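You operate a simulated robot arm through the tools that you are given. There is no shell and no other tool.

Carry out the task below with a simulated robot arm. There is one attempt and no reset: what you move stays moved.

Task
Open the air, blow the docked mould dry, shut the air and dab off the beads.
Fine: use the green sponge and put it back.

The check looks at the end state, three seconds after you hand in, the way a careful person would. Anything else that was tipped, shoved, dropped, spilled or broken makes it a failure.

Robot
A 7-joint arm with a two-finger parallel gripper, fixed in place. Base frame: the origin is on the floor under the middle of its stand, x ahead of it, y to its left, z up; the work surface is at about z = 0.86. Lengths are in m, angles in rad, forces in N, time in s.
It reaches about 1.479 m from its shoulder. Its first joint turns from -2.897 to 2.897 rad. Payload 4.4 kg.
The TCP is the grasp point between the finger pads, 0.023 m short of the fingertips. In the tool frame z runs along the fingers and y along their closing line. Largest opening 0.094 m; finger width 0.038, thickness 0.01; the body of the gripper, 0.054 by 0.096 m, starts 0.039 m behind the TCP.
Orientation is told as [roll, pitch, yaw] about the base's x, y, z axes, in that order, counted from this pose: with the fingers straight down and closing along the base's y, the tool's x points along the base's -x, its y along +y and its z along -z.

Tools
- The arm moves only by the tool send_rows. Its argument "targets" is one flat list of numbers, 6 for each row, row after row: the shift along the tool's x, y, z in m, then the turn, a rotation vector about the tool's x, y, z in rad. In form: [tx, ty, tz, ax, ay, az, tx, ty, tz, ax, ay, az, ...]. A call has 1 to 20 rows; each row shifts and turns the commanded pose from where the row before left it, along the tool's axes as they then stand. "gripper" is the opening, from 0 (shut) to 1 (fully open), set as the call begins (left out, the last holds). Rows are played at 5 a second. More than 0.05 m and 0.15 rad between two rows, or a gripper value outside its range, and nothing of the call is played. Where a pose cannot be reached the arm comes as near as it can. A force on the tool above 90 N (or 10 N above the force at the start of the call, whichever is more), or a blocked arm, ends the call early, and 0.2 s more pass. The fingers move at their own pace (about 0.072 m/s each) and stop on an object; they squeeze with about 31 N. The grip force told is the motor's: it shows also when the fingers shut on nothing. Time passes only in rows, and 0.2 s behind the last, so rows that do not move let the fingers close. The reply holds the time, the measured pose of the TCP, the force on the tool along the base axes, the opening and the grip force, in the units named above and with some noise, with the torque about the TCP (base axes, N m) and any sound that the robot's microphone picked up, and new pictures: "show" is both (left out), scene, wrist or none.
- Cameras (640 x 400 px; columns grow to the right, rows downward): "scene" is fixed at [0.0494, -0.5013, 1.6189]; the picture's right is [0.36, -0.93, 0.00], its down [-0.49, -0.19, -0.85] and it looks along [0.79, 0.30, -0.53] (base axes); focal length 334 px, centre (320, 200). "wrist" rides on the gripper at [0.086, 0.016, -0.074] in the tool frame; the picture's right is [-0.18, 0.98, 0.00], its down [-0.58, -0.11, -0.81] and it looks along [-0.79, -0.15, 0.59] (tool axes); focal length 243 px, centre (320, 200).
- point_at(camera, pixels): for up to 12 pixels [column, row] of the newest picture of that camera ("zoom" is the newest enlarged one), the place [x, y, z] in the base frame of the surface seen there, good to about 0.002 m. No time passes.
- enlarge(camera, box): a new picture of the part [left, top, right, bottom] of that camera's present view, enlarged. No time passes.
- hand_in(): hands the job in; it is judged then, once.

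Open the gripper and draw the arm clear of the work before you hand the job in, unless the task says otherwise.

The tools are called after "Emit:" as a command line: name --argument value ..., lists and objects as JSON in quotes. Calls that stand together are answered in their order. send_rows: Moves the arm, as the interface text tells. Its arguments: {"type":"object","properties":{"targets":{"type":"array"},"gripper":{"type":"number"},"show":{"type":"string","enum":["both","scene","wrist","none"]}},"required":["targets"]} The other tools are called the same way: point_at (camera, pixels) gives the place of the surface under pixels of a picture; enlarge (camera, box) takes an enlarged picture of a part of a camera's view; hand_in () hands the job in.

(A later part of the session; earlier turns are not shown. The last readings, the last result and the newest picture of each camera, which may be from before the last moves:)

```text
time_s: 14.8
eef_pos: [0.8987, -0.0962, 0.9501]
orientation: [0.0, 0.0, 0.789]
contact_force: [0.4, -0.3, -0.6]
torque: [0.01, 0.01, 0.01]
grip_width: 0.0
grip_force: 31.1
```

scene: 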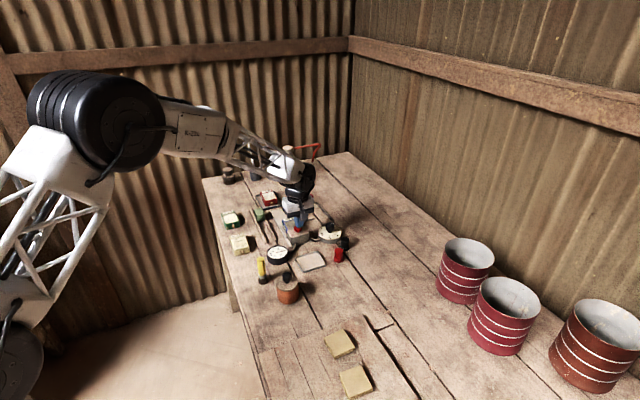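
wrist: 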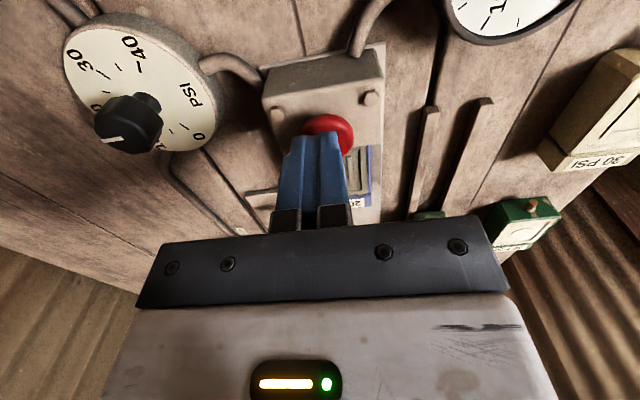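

The tips hover about 8 mm above the button. I check alignment with an enlarged scene view before pressing.

Emit:
enlarge --camera "scene" --box '[270, 200, 326, 250]'

Emit:
enlarge --camera "wrist" --box '[240, 50, 400, 230]'

```text
8.00 times, centred on (298, 225) of scene
```

zoom: 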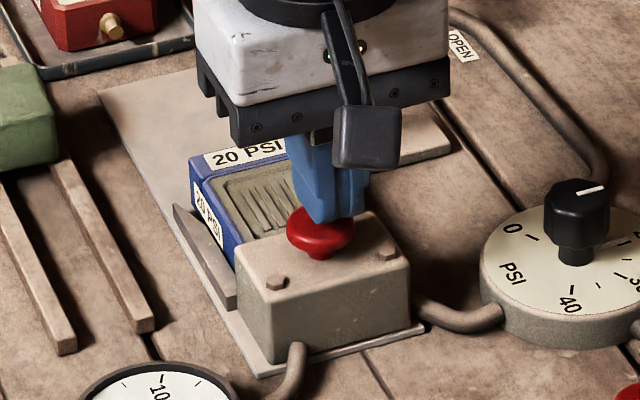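

```text
2.22 times, centred on (320, 140) of wrist
```

zoom: 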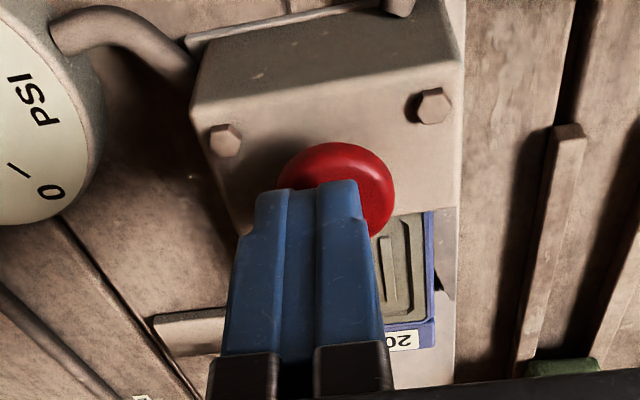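

The tips are about 3 mm off toward one side; I shift 0.003 m along tool y and press down in small steps, about 6 mm past contact.

Emit:
send_rows --targets '[0, 0.003, 0.005, 0, 0, 0, 0, 0, 0.003, 0, 0, 0, 0, 0, 0.002, 0, 0, 0, 0, 0, 0.002, 0, 0, 0, 0, 0, 0.002, 0, 0, 0]'

```text
time_s: 16.0
eef_pos: [0.8978, -0.0938, 0.9358]
orientation: [-0.001, -0.002, 0.788]
contact_force: [-2.2, 0.7, 3.7]
torque: [-0.03, 0.04, -0.04]
grip_width: 0.0
grip_force: 31.2
heard: click
```

scene: 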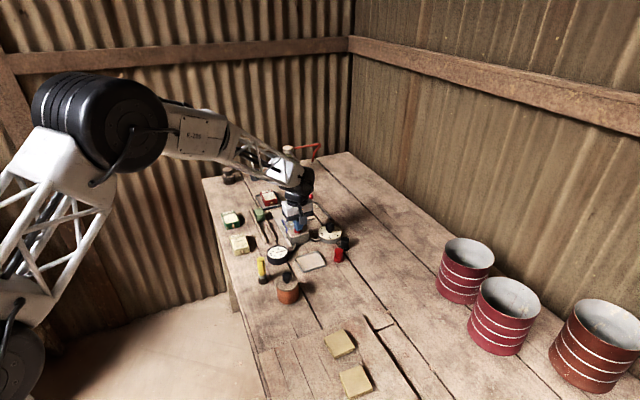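
wrist: 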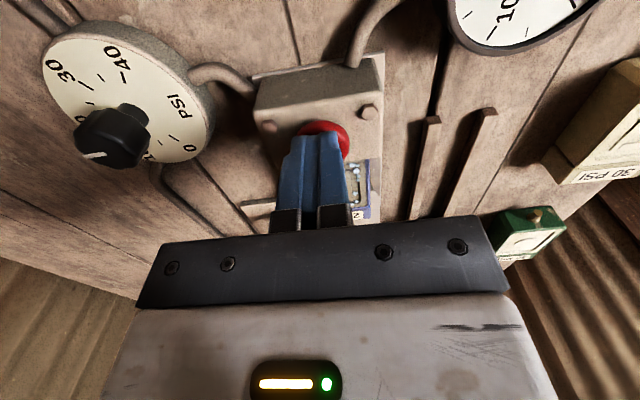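

A click was heard and the mould face at (360,185) has changed. I enlarge both views.

Emit:
enlarge --camera "wrist" --box '[300, 110, 400, 230]'

Emit:
enlarge --camera "scene" --box '[260, 205, 326, 270]'

```text
3.33 times, centred on (350, 170) of wrist
```

zoom: 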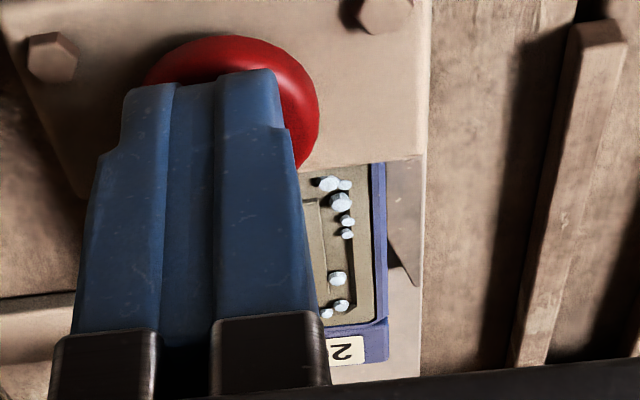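

```text
6.15 times, centred on (293, 238) of scene
```

zoom: 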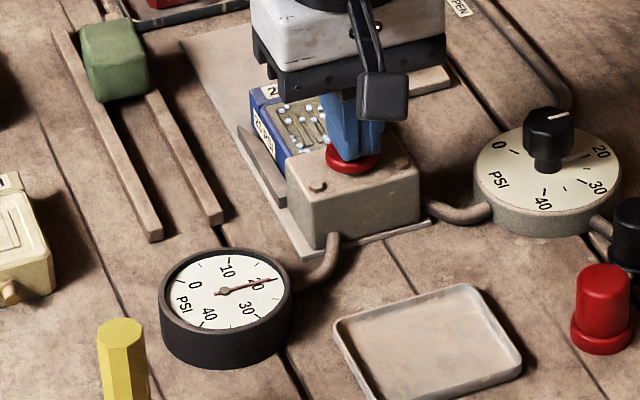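

Beads are coming up on the mould face while the button is held at 20 PSI. I hold still for about two seconds and watch the face colour.

Emit:
send_rows --targets '[0, 0, 0, 0, 0, 0, 0, 0, 0, 0, 0, 0, 0, 0, 0, 0, 0, 0, 0, 0, 0, 0, 0, 0, 0, 0, 0, 0, 0, 0]' --show "none"

Emit:
enlarge --camera "wrist" --box '[300, 110, 400, 230]'

Emit:
enlarge --camera "scene" --box '[260, 205, 326, 270]'

```text
time_s: 17.2
eef_pos: [0.8967, -0.093, 0.9346]
orientation: [0.0, -0.001, 0.789]
contact_force: [0.2, -1.7, 3.3]
torque: [-0.04, 0.0, -0.06]
grip_width: 0.0001
grip_force: 31.2
```

```text
3.33 times, centred on (350, 170) of wrist
```

zoom: 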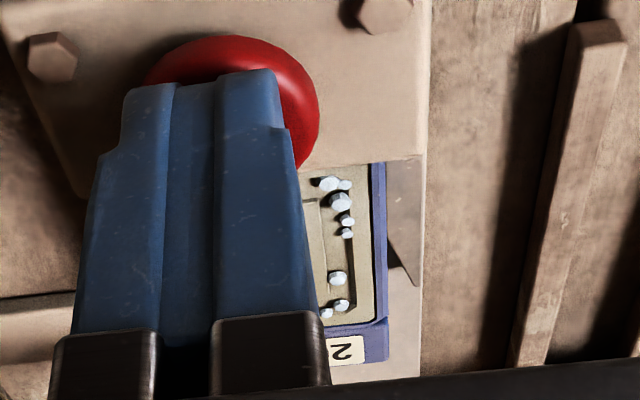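

```text
6.15 times, centred on (293, 238) of scene
```

zoom: 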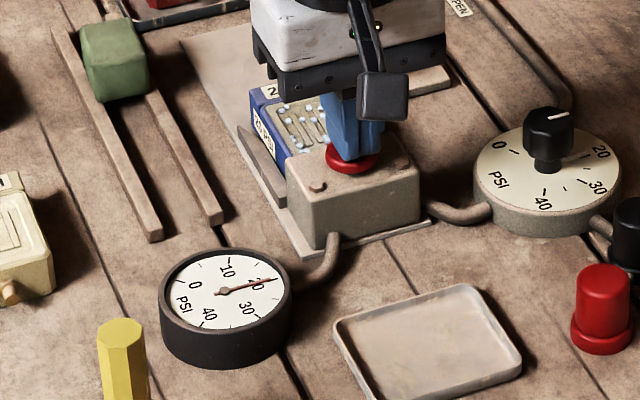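

The face has become lighter but not yet as cream as the dry moulds. I keep holding for about 1.8 s more.

Emit:
send_rows --targets '[0, 0, 0, 0, 0, 0, 0, 0, 0, 0, 0, 0, 0, 0, 0, 0, 0, 0, 0, 0, 0, 0, 0, 0, 0, 0, 0, 0, 0, 0, 0, 0, 0, 0, 0, 0, 0, 0, 0, 0, 0, 0]' --show "none"

Emit:
enlarge --camera "wrist" --box '[300, 110, 400, 230]'

Emit:
enlarge --camera "scene" --box '[260, 205, 326, 270]'

```text
time_s: 18.8
eef_pos: [0.8978, -0.0935, 0.9352]
orientation: [0.0, 0.0, 0.788]
contact_force: [0.3, -1.0, 2.9]
torque: [-0.03, -0.04, 0.01]
grip_width: 0.0001
grip_force: 30.6
```

```text
3.33 times, centred on (350, 170) of wrist
```

zoom: 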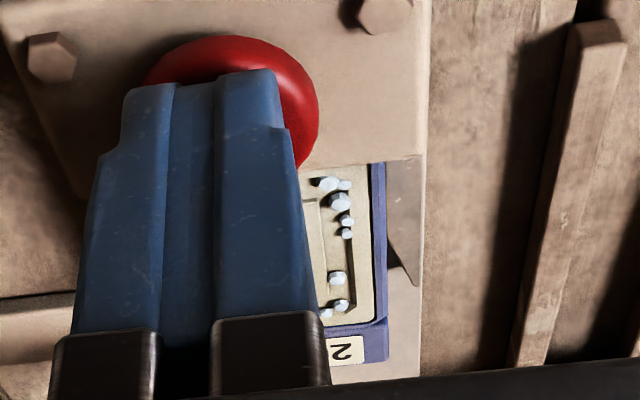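

```text
6.15 times, centred on (293, 238) of scene
```

zoom: 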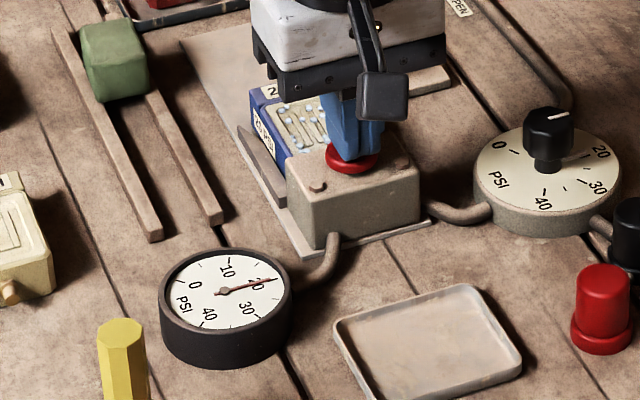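

The face continues to lighten. I hold for another two seconds and compare again with the dry moulds.

Emit:
send_rows --targets '[0, 0, 0, 0, 0, 0, 0, 0, 0, 0, 0, 0, 0, 0, 0, 0, 0, 0, 0, 0, 0, 0, 0, 0, 0, 0, 0, 0, 0, 0, 0, 0, 0, 0, 0, 0, 0, 0, 0, 0, 0, 0, 0, 0, 0, 0, 0, 0, 0, 0, 0, 0, 0, 0]' --show "none"

Emit:
enlarge --camera "wrist" --box '[300, 110, 400, 230]'

Emit:
enlarge --camera "scene" --box '[220, 190, 326, 270]'

```text
time_s: 20.8
eef_pos: [0.8979, -0.0933, 0.9353]
orientation: [-0.001, 0.0, 0.789]
contact_force: [-0.1, 1.1, 3.3]
torque: [0.0, -0.04, 0.06]
grip_width: 0.0001
grip_force: 31.6
```

```text
3.33 times, centred on (350, 170) of wrist
```

zoom: 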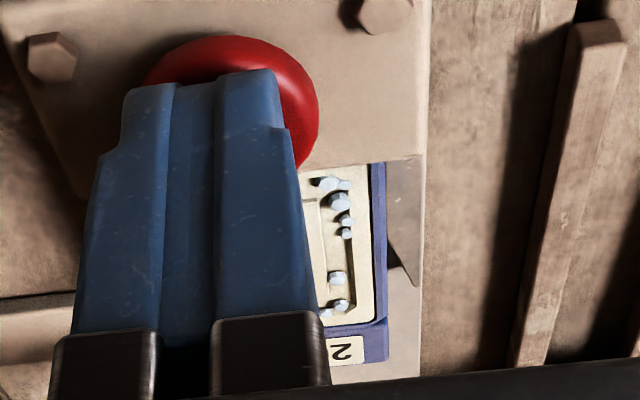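

```text
5.00 times, centred on (273, 230) of scene
```

zoom: 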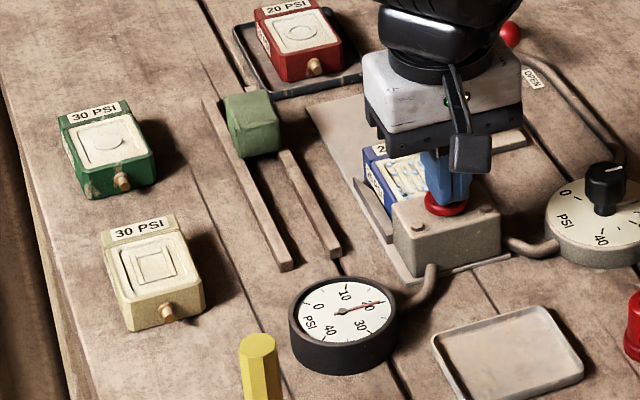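

The face is now nearly the cream of the dry moulds. I hold a little longer to see if it still changes.

Emit:
send_rows --targets '[0, 0, 0, 0, 0, 0, 0, 0, 0, 0, 0, 0, 0, 0, 0, 0, 0, 0, 0, 0, 0, 0, 0, 0, 0, 0, 0, 0, 0, 0, 0, 0, 0, 0, 0, 0]' --show "none"

Emit:
enlarge --camera "wrist" --box '[300, 110, 400, 230]'

Emit:
enlarge --camera "scene" --box '[220, 190, 326, 270]'

```text
time_s: 22.2
eef_pos: [0.8971, -0.0932, 0.9363]
orientation: [-0.001, -0.001, 0.79]
contact_force: [0.4, 0.8, 2.7]
torque: [0.04, 0.03, 0.03]
grip_width: 0.0001
grip_force: 30.7
```

```text
3.33 times, centred on (350, 170) of wrist
```

zoom: 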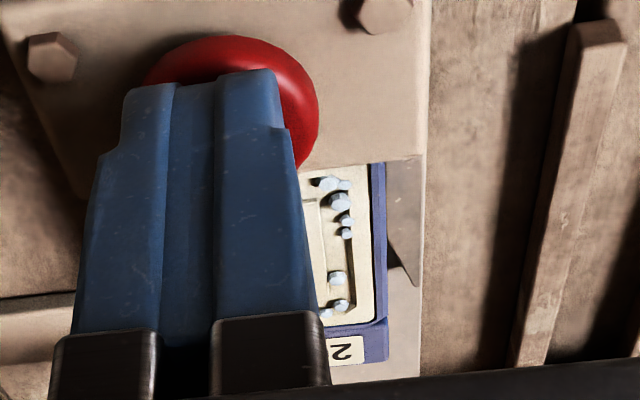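

```text
5.00 times, centred on (273, 230) of scene
```

zoom: 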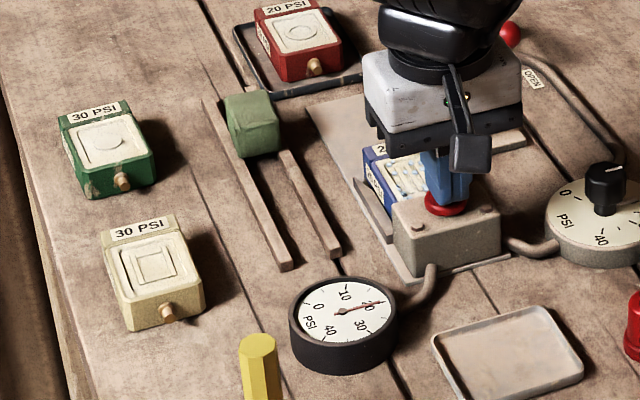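

The colour no longer changes, so the mould is dry with beads left on top. I release the button by lifting straight up and check the mould.

Emit:
send_rows --targets '[0, 0, -0.01, 0, 0, 0, 0, 0, -0.04, 0, 0, 0, 0, 0, -0.045, 0, 0, 0]'

Emit:
enlarge --camera "scene" --box '[260, 195, 326, 260]'

Emit:
enlarge --camera "wrist" --box '[270, 0, 400, 160]'

```text
time_s: 23.0
eef_pos: [0.8988, -0.0918, 1.0319]
orientation: [0.002, 0.003, 0.787]
contact_force: [0.2, 0.2, -0.1]
torque: [0.03, -0.03, 0.05]
grip_width: 0.0001
grip_force: 31.1
```

scene: 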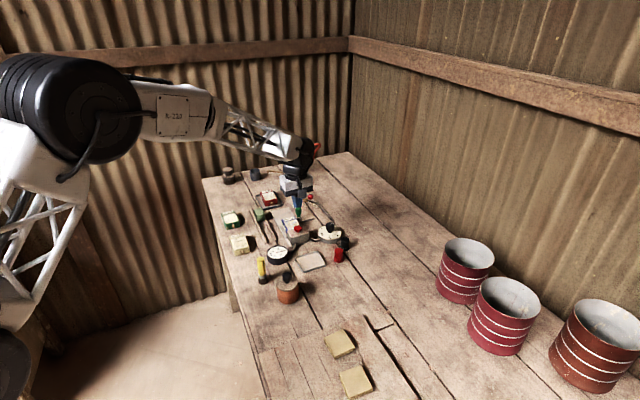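
wrist: 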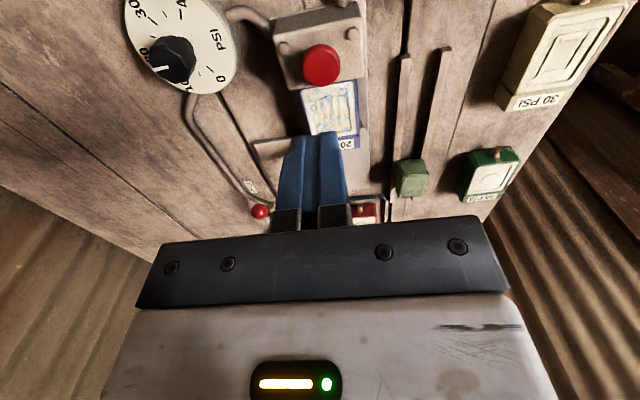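

```text
6.15 times, centred on (293, 228) of scene
```

zoom: 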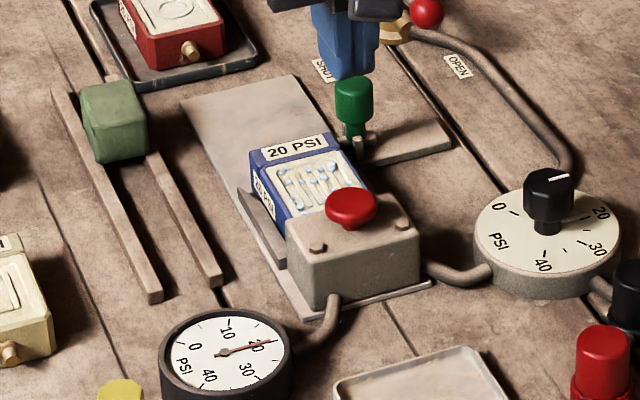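

```text
2.50 times, centred on (335, 80) of wrist
```

zoom: 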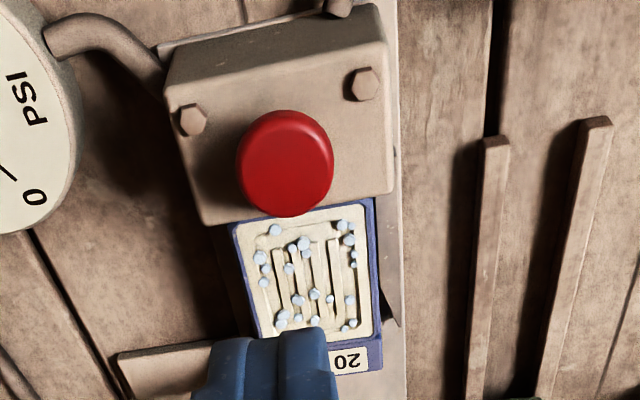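

The mould is dry with beads all over its face, and the button has come back up. Now I go back above the lever ball near (1.117,-0.050) with the fingers half open to shut the air.

Emit:
send_rows --targets '[-0.0367, -0.0249, 0.002, 0, 0, 0, -0.0367, -0.0249, 0.004, 0, 0, 0, -0.0367, -0.0249, 0.004, 0, 0, 0, -0.0367, -0.0249, 0.004, 0, 0, 0, -0.0367, -0.0249, 0.004, 0, 0, 0]' --gripper 0.5

```text
time_s: 24.2
eef_pos: [1.1149, -0.0509, 1.018]
orientation: [-0.001, -0.004, 0.788]
contact_force: [-0.4, 0.7, 0.8]
torque: [-0.06, 0.02, -0.02]
grip_width: 0.0469
grip_force: 0.0
```

scene: 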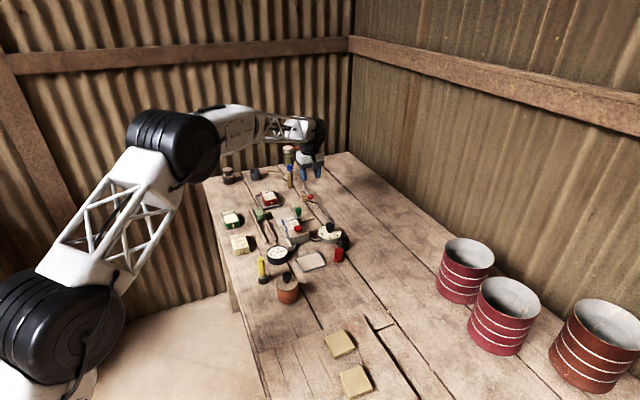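
wrist: 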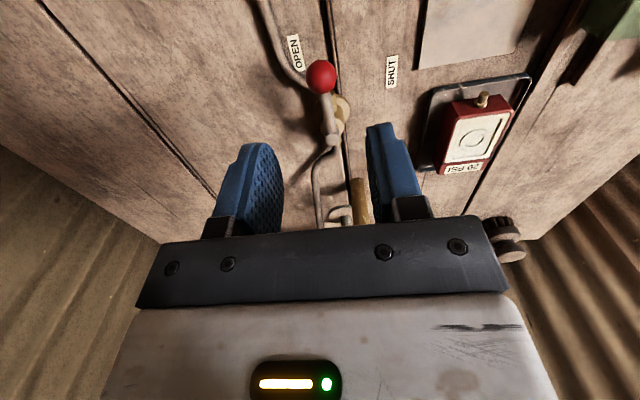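

The ball at (321,77) is aligned between the fingers. I measure it once and then descend to z 0.915.

Emit:
point_at --camera "wrist" --pixels '[[321, 77], [332, 140], [326, 110]]'

Emit:
send_rows --targets '[0, 0, 0.035, 0, 0, 0, 0, 0, 0.035, 0, 0, 0, 0, 0, 0.032, 0, 0, 0, 0, 0, 0, 0, 0, 0]'

```text
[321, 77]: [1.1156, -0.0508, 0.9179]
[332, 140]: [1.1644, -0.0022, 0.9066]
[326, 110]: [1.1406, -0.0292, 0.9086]
```

```text
time_s: 25.2
eef_pos: [1.1152, -0.0513, 0.9118]
orientation: [0.0, 0.001, 0.788]
contact_force: [0.2, 1.1, 0.6]
torque: [0.02, 0.01, 0.0]
grip_width: 0.0473
grip_force: 0.0
```

scene: 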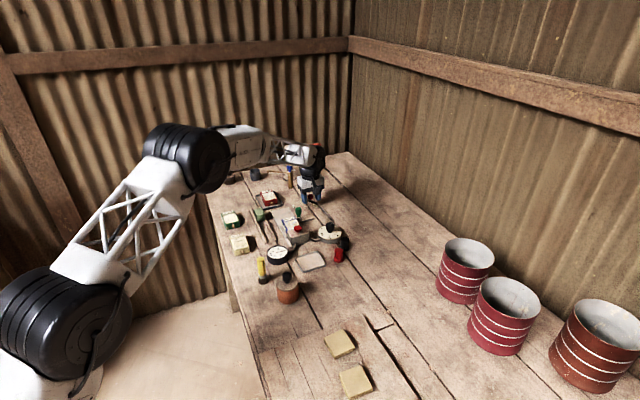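
wrist: 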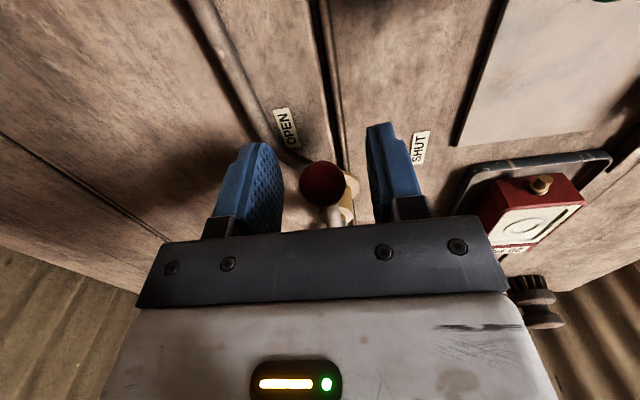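

The ball sits centred between the fingers. I narrow to 0.028 m and sweep the lever back along its arc toward SHUT.

Emit:
send_rows --targets '[0, 0, 0, 0, 0, 0, 0, 0, 0, 0, 0, 0, -0.0005, 0.0081, 0, 0, 0, 0.131, -0.0005, 0.0081, 0, 0, 0, 0.131, -0.0005, 0.0081, 0, 0, 0, 0.131, -0.0005, 0.0081, 0, 0, 0, 0.131, -0.0005, 0.0081, 0, 0, 0, 0.131, -0.0005, 0.0081, 0, 0, 0, 0.131, -0.0005, 0.0081, 0, 0, 0, 0.131, -0.0005, 0.0081, 0, 0, 0, 0.131, -0.0005, 0.0081, 0, 0, 0, 0.131, -0.0005, 0.0081, 0, 0, 0, 0.131, -0.0005, 0.0081, 0, 0, 0, 0.131, -0.0005, 0.0081, 0, 0, 0, 0.131]' --gripper 0.3

```text
time_s: 28.2
eef_pos: [1.1148, 0.0376, 0.9123]
orientation: [-0.001, 0.0, -0.784]
contact_force: [0.1, -0.1, 0.2]
torque: [-0.02, -0.01, 0.04]
grip_width: 0.0283
grip_force: 0.0
```

scene: 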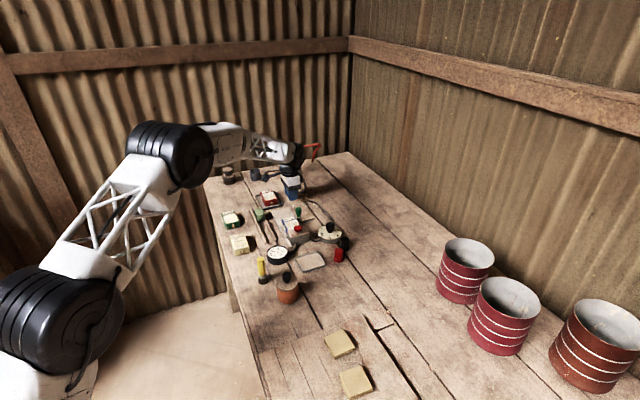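
wrist: 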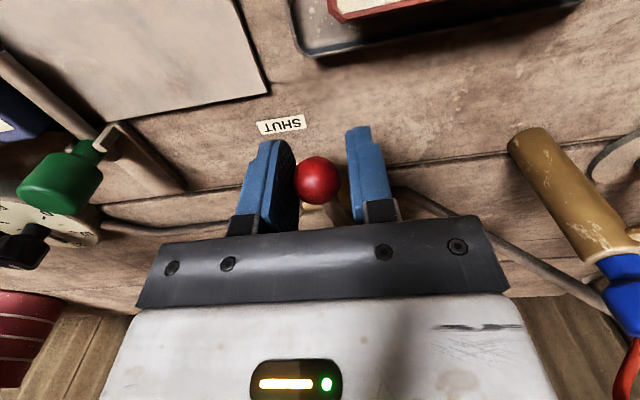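

The ball rests against the left finger, so the lever is a few degrees short of the stop. I push a bit further in small steps until contact with the stop.

Emit:
send_rows --targets '[-0.0002, 0.004, 0, 0, 0, 0.065, -0.0002, 0.004, 0, 0, 0, 0.065]' --show "wrist"

Emit:
enlarge --camera "scene" --box '[255, 230, 303, 280]'

```text
time_s: 28.8
eef_pos: [1.1209, 0.041, 0.9131]
orientation: [0.001, -0.001, -0.915]
contact_force: [-0.7, -0.5, -0.4]
torque: [0.04, -0.03, -0.03]
grip_width: 0.0283
grip_force: 0.1
```

wrist: 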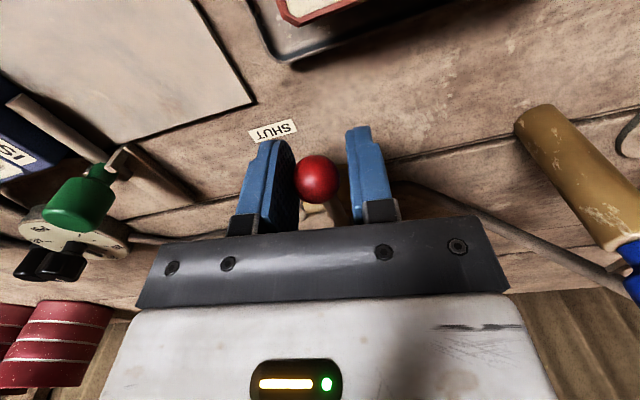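

```text
8.00 times, centred on (279, 255) of scene
```

zoom: 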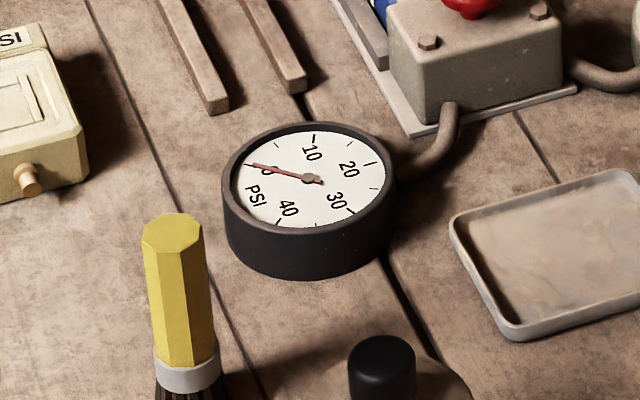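

The gauge is at 0. I go on in small steps to bring the lever fully to the SHUT stop.

Emit:
send_rows --targets '[-0.0002, 0.004, 0, 0, 0, 0.065, -0.0001, 0.003, 0, 0, 0, 0.05]' --show "wrist"

```text
time_s: 29.4
eef_pos: [1.1266, 0.0432, 0.9128]
orientation: [-0.001, -0.001, -1.029]
contact_force: [-14.5, -19.7, -1.0]
torque: [-0.03, 0.01, 0.2]
grip_width: 0.0383
grip_force: 11.6
```

wrist: 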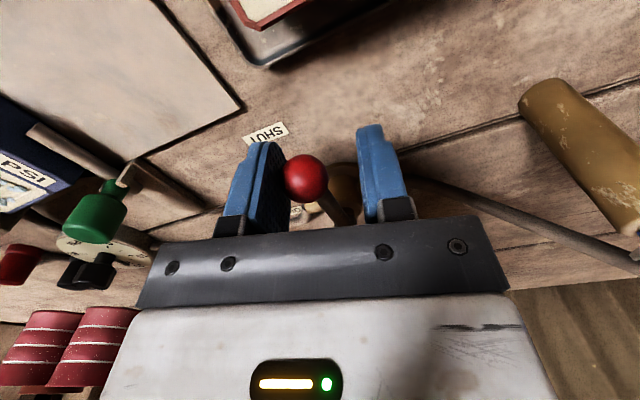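

The stop is felt (about 24 N), so the valve is fully shut. I back off, then lift straight up.

Emit:
send_rows --targets '[-0.0002, -0.005, 0, 0, 0, -0.08, -0.0002, -0.004, 0, 0, 0, -0.065, 0, 0, -0.04, 0, 0, 0, 0, 0, -0.045, 0, 0, 0, 0, 0, -0.045, 0, 0, 0]'

Emit:
enlarge --camera "scene" --box '[275, 175, 335, 225]'

```text
time_s: 30.6
eef_pos: [1.1195, 0.0406, 1.0376]
orientation: [-0.002, 0.001, -0.884]
contact_force: [0.3, 0.0, -0.5]
torque: [0.0, 0.01, 0.02]
grip_width: 0.0283
grip_force: 0.1
```

scene: 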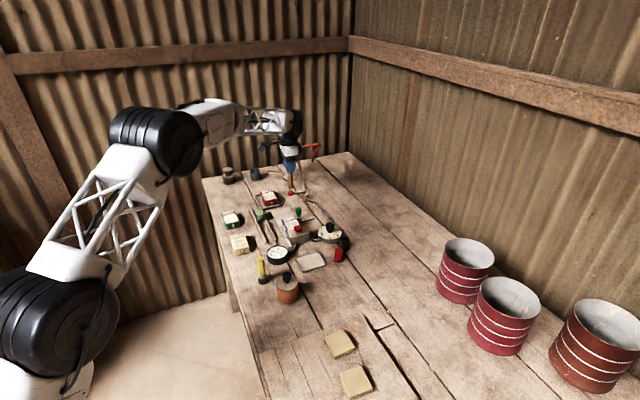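
wrist: 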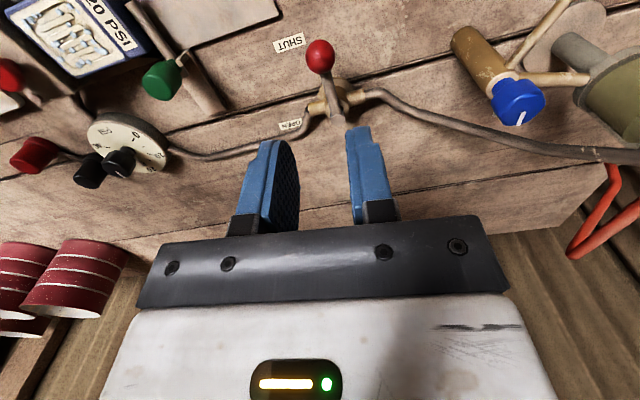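

```text
8.00 times, centred on (305, 200) of scene
```

zoom: 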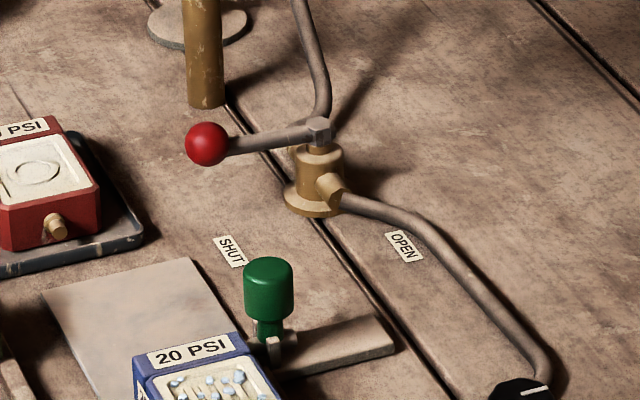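

The lever is back exactly at SHUT as at the start. Next is the green sponge near (0.953,0.094): I move to (0.87,0.01,1.05) and turn to yaw +45° so the camera looks along the rails.

Emit:
send_rows --targets '[0.0224, -0.0354, -0.002, 0, 0, 0, 0.0224, -0.0354, -0.002, 0, 0, 0, 0.0224, -0.0354, -0.002, 0, 0, 0, 0.0224, -0.0354, -0.002, 0, 0, 0, 0.0224, -0.0354, -0.002, 0, 0, 0, 0.0224, -0.0354, -0.002, 0, 0, 0, 0, 0, 0, 0, 0, -0.139, 0, 0, 0, 0, 0, -0.139, 0, 0, 0, 0, 0, -0.139, 0, 0, 0, 0, 0, -0.139, 0, 0, 0, 0, 0, -0.139, 0, 0, 0, 0, 0, -0.139, 0, 0, 0, 0, 0, -0.139, 0, 0, 0, 0, 0, -0.139, 0, 0, 0, 0, 0, -0.139, 0, 0, 0, 0, 0, -0.139, 0, 0, 0, 0, 0, -0.139, 0, 0, 0, 0, 0, -0.139]' --gripper 1

```text
time_s: 34.4
eef_pos: [0.8692, 0.0101, 1.0534]
orientation: [-0.001, 0.0, 0.784]
contact_force: [-0.6, 0.2, -0.1]
torque: [-0.02, 0.0, 0.02]
grip_width: 0.0942
grip_force: 0.1
```

scene: 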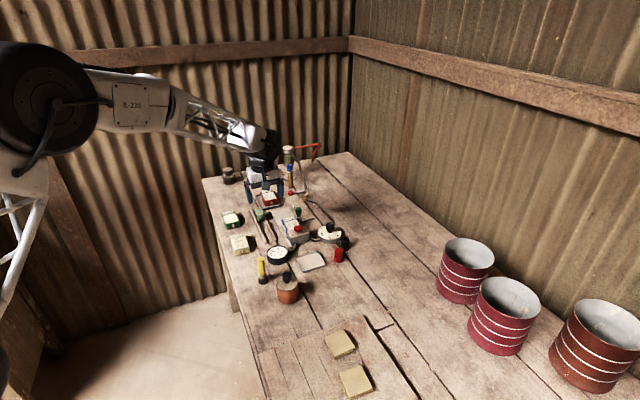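
wrist: 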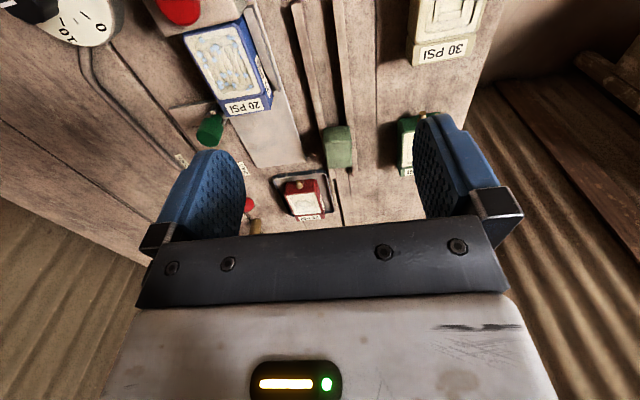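

The sponge is at (338,147) between the fingers, rails running up the picture. I enlarge and measure it.

Emit:
enlarge --camera "wrist" --box '[290, 90, 390, 210]'

Emit:
enlarge --camera "scene" --box '[240, 195, 290, 245]'

```text
3.33 times, centred on (340, 150) of wrist
```

zoom: 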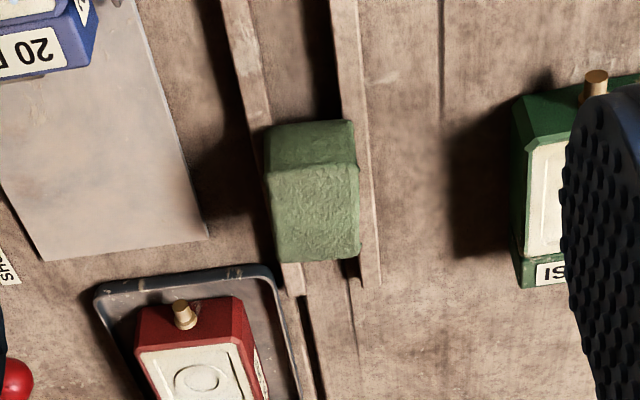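

```text
8.00 times, centred on (265, 220) of scene
```

zoom: 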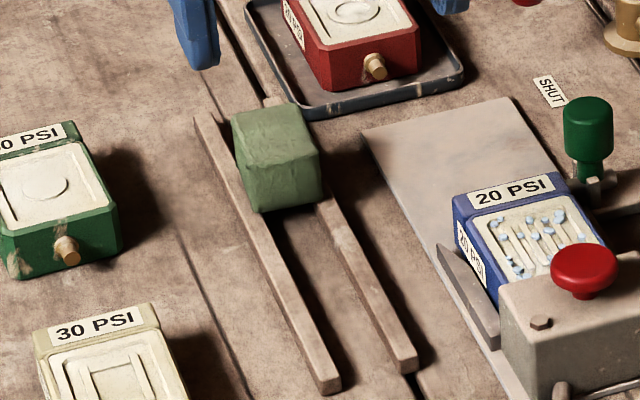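

I measure sponge corners and rail edges in the wrist picture.

Emit:
point_at --camera "wrist" --pixels '[[326.5, 142], [350.5, 141], [350.5, 165.5], [329.5, 166.5], [338, 154], [326, 130], [347, 128.5], [320.5, 119.5], [353.5, 119.5], [356.5, 172], [314, 97], [349, 97]]'

Emit:
point_at --camera "scene" --pixels '[[256, 212], [278.3, 215], [262, 209], [271, 219], [279.5, 236], [288, 234], [268, 222], [253.5, 211], [254, 219], [282, 225]]'

```text
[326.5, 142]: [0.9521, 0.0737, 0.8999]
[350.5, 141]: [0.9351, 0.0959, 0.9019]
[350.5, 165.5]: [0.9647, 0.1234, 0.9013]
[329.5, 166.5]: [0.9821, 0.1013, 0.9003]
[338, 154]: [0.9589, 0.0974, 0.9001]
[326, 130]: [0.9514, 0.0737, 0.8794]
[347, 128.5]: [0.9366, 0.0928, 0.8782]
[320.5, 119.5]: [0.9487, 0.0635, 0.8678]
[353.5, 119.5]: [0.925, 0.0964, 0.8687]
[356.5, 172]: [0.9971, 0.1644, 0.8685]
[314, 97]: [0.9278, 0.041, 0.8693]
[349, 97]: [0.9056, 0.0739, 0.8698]
```

```text
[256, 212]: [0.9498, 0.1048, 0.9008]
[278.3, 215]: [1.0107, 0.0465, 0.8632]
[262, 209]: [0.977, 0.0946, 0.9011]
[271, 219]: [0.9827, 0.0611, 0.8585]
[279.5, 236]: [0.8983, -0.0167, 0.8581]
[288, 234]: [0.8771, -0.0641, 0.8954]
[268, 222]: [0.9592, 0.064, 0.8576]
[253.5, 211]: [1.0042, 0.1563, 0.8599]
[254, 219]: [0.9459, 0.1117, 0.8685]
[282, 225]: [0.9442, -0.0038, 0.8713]
```

The sponge is about 0.03 x 0.042 x 0.031 m, centre (0.9585,0.0986), top z 0.90, on rails with tops at 0.869. I measure rail direction and mould edges over longer baselines to align the grip.

Emit:
point_at --camera "scene" --pixels '[[265, 241.8], [251.3, 211], [258.8, 230.5], [275, 239.3], [267.5, 224], [256.2, 209], [261.8, 208], [264.2, 214], [257.2, 216.5], [260, 212], [258, 221]]'

Emit:
point_at --camera "wrist" --pixels '[[296, 5], [303, 50], [311, 90], [340, 30], [347, 90], [355, 165], [247, 101], [232, 25], [211, 70], [262, 75]]'

Emit:
enlarge --camera "wrist" --box '[170, 0, 300, 170]'

```text
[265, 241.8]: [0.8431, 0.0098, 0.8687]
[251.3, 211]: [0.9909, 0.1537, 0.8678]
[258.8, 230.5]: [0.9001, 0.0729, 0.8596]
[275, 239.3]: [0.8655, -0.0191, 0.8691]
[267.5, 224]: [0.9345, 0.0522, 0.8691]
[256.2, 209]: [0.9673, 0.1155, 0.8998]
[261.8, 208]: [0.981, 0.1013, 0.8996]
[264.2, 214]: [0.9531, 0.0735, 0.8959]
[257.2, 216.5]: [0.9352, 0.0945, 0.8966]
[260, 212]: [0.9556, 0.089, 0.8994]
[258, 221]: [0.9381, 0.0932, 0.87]
```

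```text
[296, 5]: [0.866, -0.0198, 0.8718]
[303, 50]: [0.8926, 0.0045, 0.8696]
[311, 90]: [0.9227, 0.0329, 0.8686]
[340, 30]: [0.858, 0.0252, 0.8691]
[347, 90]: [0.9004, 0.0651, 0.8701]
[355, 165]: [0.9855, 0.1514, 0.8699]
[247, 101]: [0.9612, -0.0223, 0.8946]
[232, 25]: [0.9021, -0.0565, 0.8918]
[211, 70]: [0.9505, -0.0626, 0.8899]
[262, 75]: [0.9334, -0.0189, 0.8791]
```

```text
2.35 times, centred on (235, 85) of wrist
```

zoom: 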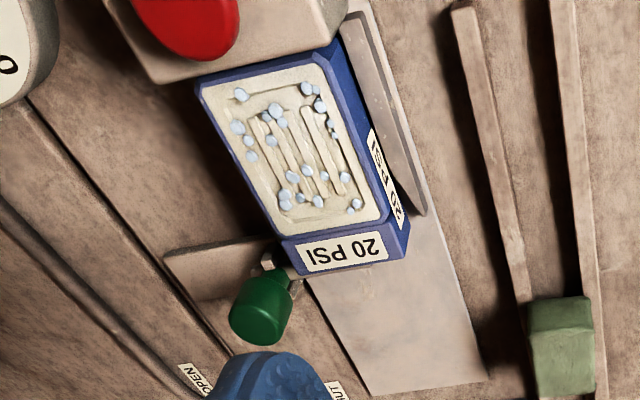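

Rails run at 45°, the sponge is centred between them at about (0.959,0.0975). I move above it with the fingers opened to 0.06 m, z 0.965.

Emit:
send_rows --targets '[-0.0313, -0.0004, 0.016, 0, 0, 0, -0.0313, -0.0004, 0.022, 0, 0, 0, -0.0313, -0.0004, 0.025, 0, 0, 0, -0.0313, -0.0004, 0.025, 0, 0, 0, 0, 0, 0, 0, 0, 0]' --gripper 0.64

```text
time_s: 35.6
eef_pos: [0.9593, 0.0961, 0.9679]
orientation: [0.0, -0.001, 0.783]
contact_force: [0.7, -1.0, 0.4]
torque: [-0.01, 0.03, -0.02]
grip_width: 0.0604
grip_force: 0.1
```

scene: 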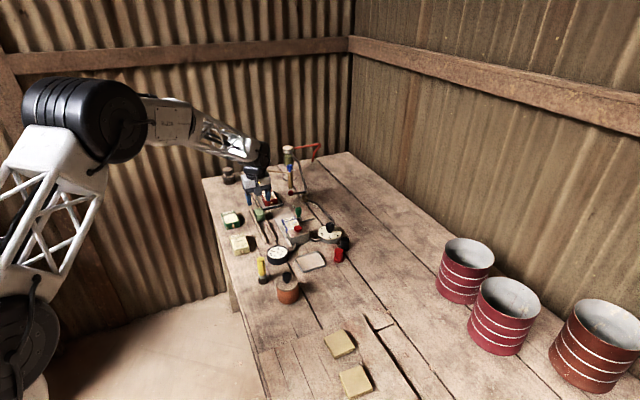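
wrist: 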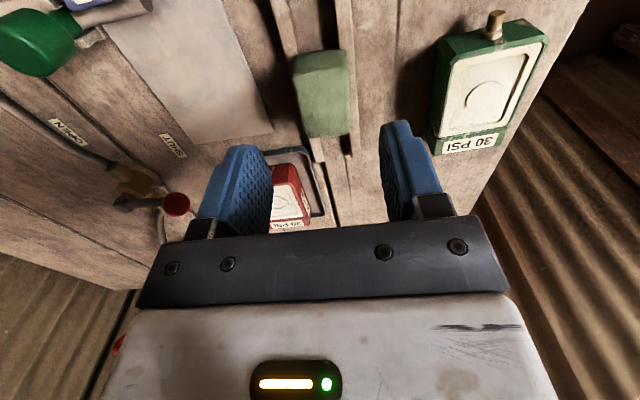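

The sponge is at (322,95) here. I measure its top corners again from this close view.

Emit:
enlarge --camera "wrist" --box '[270, 30, 370, 160]'

Emit:
point_at --camera "wrist" --pixels '[[300, 72], [347, 71], [348, 132], [307, 135], [325, 100], [297, 100], [304, 100], [346, 100], [351, 110], [352, 145], [318, 150], [440, 130]]'

```text
3.08 times, centred on (320, 95) of wrist
```

zoom: 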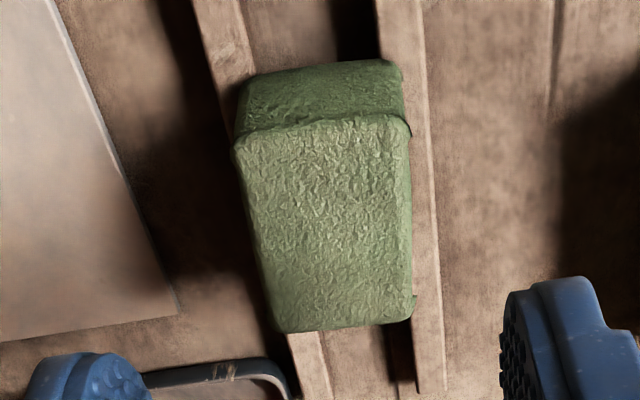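

```text
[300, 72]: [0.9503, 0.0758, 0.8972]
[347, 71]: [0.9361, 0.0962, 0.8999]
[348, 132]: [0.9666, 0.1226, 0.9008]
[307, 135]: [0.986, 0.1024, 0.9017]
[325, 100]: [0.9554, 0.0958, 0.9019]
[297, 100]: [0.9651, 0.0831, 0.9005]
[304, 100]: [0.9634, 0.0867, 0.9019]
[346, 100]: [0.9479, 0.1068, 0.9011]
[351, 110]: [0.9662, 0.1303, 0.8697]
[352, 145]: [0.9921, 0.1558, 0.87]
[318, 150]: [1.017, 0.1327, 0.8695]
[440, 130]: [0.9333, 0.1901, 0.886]
```

The sponge centre is near (0.9595,0.0985). I adjust slightly and lower to z 0.908 so the tips (0.885) stay above the rails (0.869).

Emit:
send_rows --targets '[-0.0018, 0.0014, 0.02, 0, 0, 0, 0, 0, 0.02, 0, 0, 0, 0, 0, 0.019, 0, 0, 0, 0, 0, 0, 0, 0, 0]'

Emit:
enlarge --camera "scene" --box '[235, 190, 295, 240]'

```text
time_s: 36.6
eef_pos: [0.9592, 0.0996, 0.909]
orientation: [0.0, 0.0, 0.785]
contact_force: [0.5, -0.5, 0.2]
torque: [0.02, -0.02, 0.04]
grip_width: 0.06
grip_force: 0.0
```

scene: 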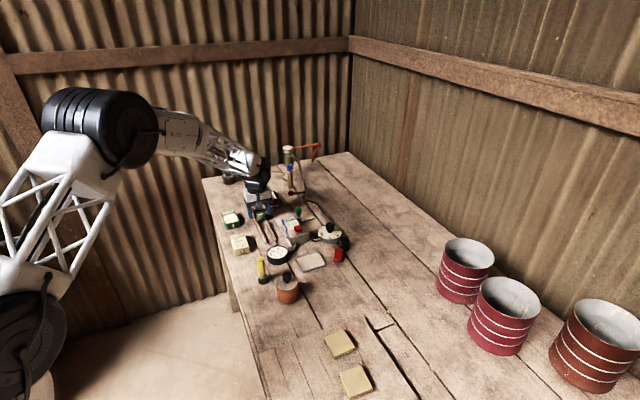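
wrist: 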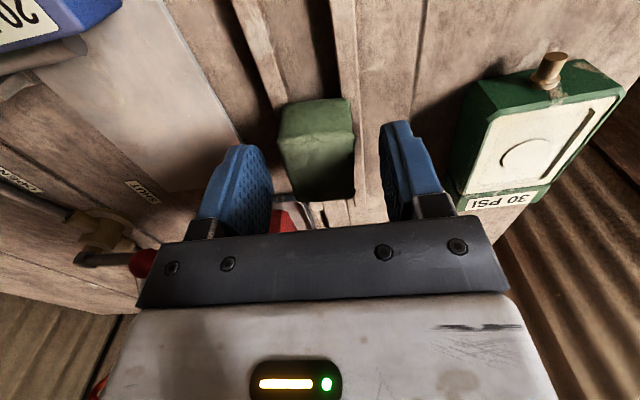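

```text
8.00 times, centred on (265, 215) of scene
```

zoom: 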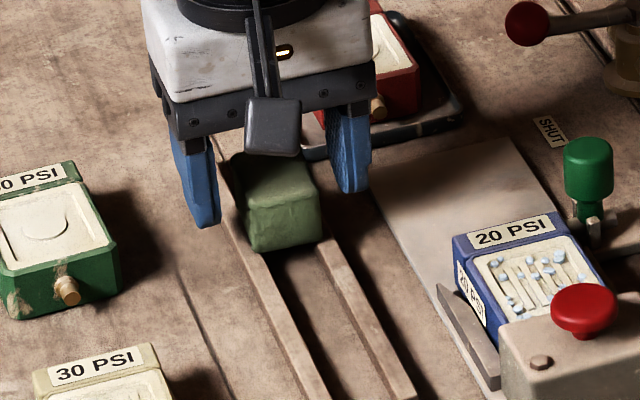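

The sponge stands centred between the fingers. I close the gripper on it.

Emit:
send_rows --targets '[0, 0, 0, 0, 0, 0, 0, 0, 0, 0, 0, 0, 0, 0, 0, 0, 0, 0, 0, 0, 0, 0, 0, 0]' --gripper 0.1

```text
time_s: 37.6
eef_pos: [0.9596, 0.1, 0.9098]
orientation: [0.001, 0.0, 0.784]
contact_force: [-0.2, 0.8, 1.0]
torque: [0.02, 0.0, -0.02]
grip_width: 0.0345
grip_force: 31.2
```

scene: 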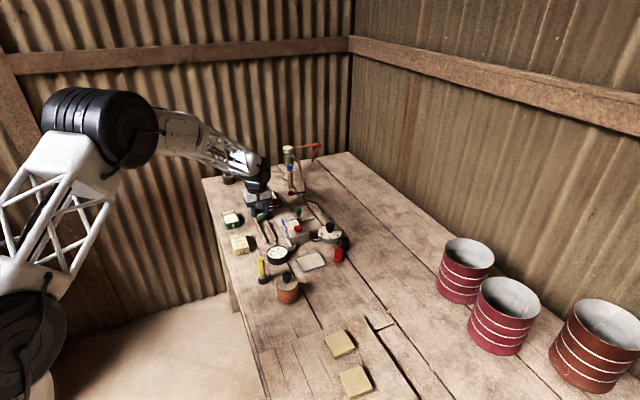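
wrist: 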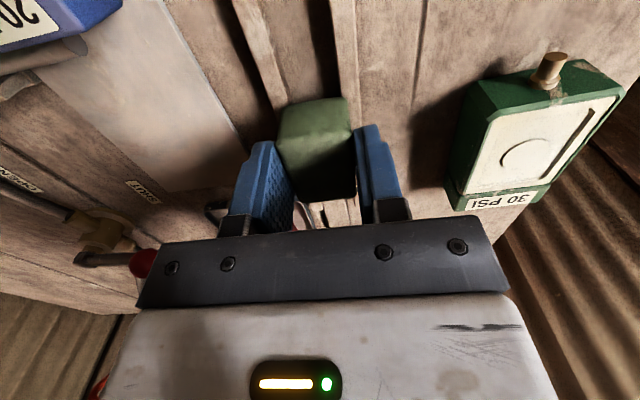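

Gripped at 0.0345 m with 31 N at TCP (0.9596,0.100,0.910). I lift 0.08 m straight up and check.

Emit:
send_rows --targets '[0, 0, -0.015, 0, 0, 0, 0, 0, -0.03, 0, 0, 0, 0, 0, -0.035, 0, 0, 0]'

Emit:
enlarge --camera "scene" --box '[235, 180, 315, 240]'

```text
time_s: 38.4
eef_pos: [0.9607, 0.0976, 0.9884]
orientation: [0.002, 0.003, 0.783]
contact_force: [0.5, 0.3, -0.8]
torque: [0.01, 0.02, -0.02]
grip_width: 0.0346
grip_force: 30.6
```

scene: 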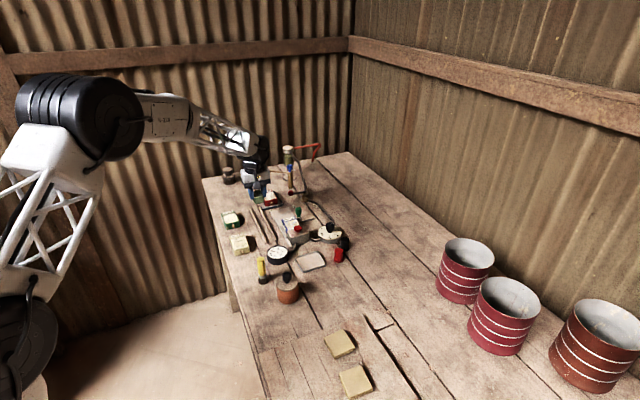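
wrist: 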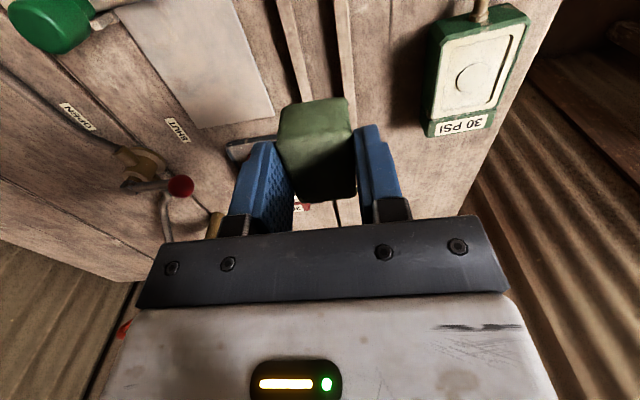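

```text
6.67 times, centred on (275, 210) of scene
```

zoom: 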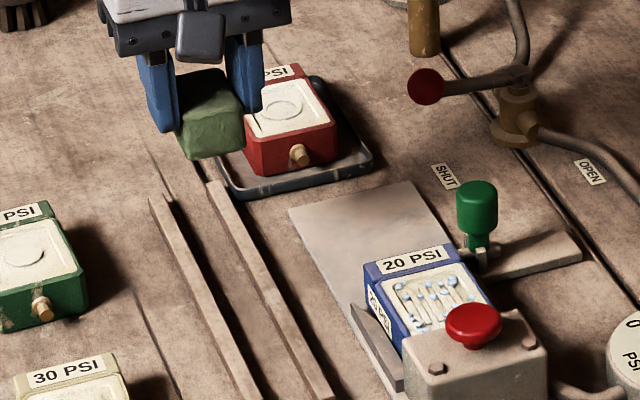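

The sponge is held well. Now I enlarge the mould in the scene view to locate the beads and the cavity edges.

Emit:
enlarge --camera "scene" --box '[284, 212, 316, 236]'

```text
16.00 times, centred on (300, 224) of scene
```

zoom: 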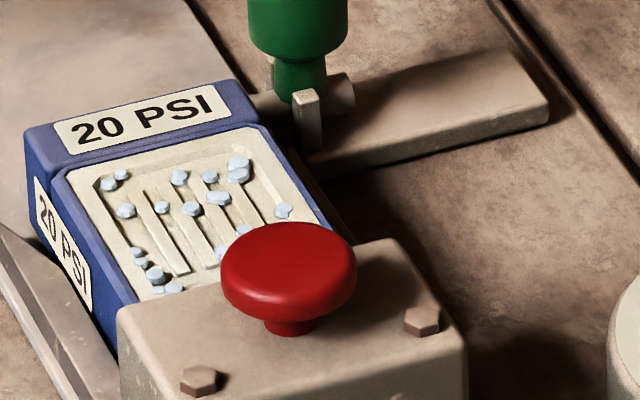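

Emit:
point_at --camera "zoom" --pixels '[[110, 182], [236, 170], [126, 211], [190, 208], [283, 211], [155, 275], [137, 252], [62, 175], [263, 122], [125, 300], [330, 225], [30, 140]]'

Emit:
point_at --camera "zoom" --pixels '[[25, 250], [80, 360], [120, 310], [310, 240], [390, 240], [307, 105], [335, 95], [297, 50], [320, 60], [174, 288], [245, 95], [200, 380]]'

```text
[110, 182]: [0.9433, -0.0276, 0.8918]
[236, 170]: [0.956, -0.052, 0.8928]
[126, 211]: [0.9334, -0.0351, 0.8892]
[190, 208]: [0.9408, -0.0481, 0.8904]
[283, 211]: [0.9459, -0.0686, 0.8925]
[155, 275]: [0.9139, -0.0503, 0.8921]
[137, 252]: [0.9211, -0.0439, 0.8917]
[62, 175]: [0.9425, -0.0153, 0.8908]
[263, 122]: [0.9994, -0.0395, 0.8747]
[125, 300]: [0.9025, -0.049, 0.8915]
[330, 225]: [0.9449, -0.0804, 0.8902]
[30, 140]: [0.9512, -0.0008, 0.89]
```

```text
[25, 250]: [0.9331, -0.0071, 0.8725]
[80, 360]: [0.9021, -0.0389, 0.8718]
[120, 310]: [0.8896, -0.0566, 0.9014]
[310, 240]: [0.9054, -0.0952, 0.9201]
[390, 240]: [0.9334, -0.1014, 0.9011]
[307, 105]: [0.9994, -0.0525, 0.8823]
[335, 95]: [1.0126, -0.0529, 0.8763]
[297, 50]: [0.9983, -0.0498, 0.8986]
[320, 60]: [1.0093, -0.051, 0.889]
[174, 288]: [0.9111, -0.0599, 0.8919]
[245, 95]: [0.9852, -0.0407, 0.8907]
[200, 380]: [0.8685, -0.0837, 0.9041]
```

Bead extents in the dock's own axes (s along 45° from the button, t across) are s 0.033-0.082, t -0.018 to +0.019; the sponge covers 0.04 x 0.034, so four overlapping dabs suffice. I move over the first dab point (0.940,-0.042) at z 0.985.

Emit:
send_rows --targets '[0.0284, -0.0214, 0, 0, 0, 0, 0.0284, -0.0214, 0, 0, 0, 0, 0.0284, -0.0214, 0, 0, 0, 0, 0.0285, -0.0213, 0, 0, 0, 0, 0, 0, 0, 0, 0, 0]'

Emit:
enlarge --camera "scene" --box '[265, 190, 335, 250]'

```text
time_s: 39.6
eef_pos: [0.9407, -0.042, 0.9869]
orientation: [0.0, -0.001, 0.785]
contact_force: [-0.1, -0.2, -0.6]
torque: [-0.01, -0.02, -0.01]
grip_width: 0.0346
grip_force: 31.3
```

scene: 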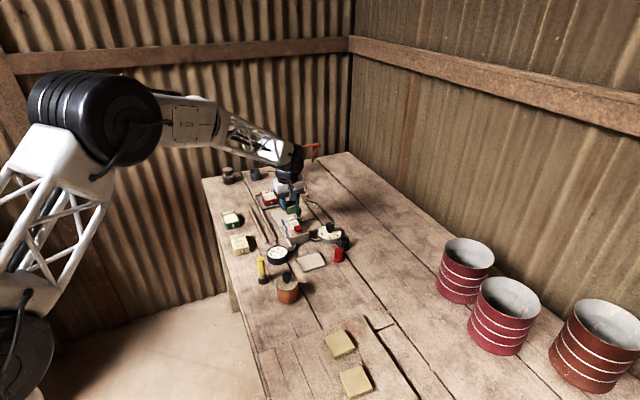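
wrist: 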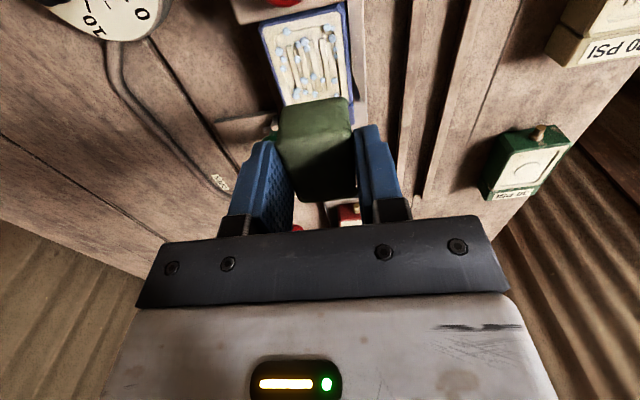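

```text
6.67 times, centred on (300, 220) of scene
```

zoom: 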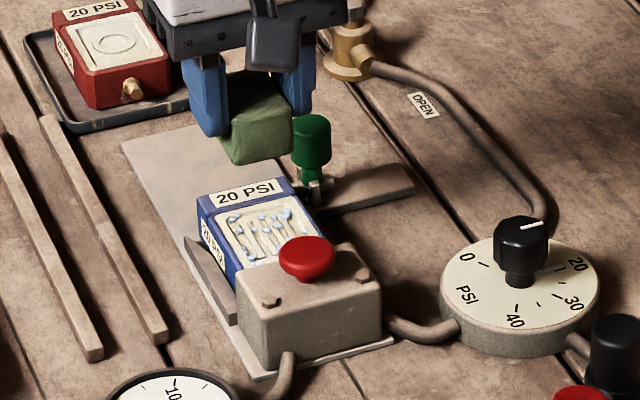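

I'm over the first dab point. From here the mould is visible at (260-350, 10-105) in the wrist view; I enlarge it to measure every bead.

Emit:
enlarge --camera "wrist" --box '[250, 0, 360, 110]'

```text
3.64 times, centred on (305, 55) of wrist
```

zoom: 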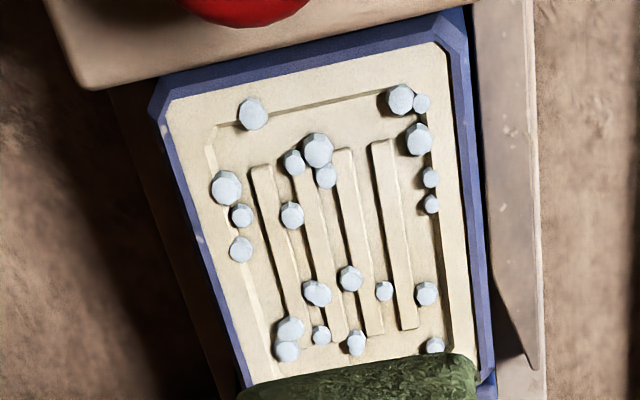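

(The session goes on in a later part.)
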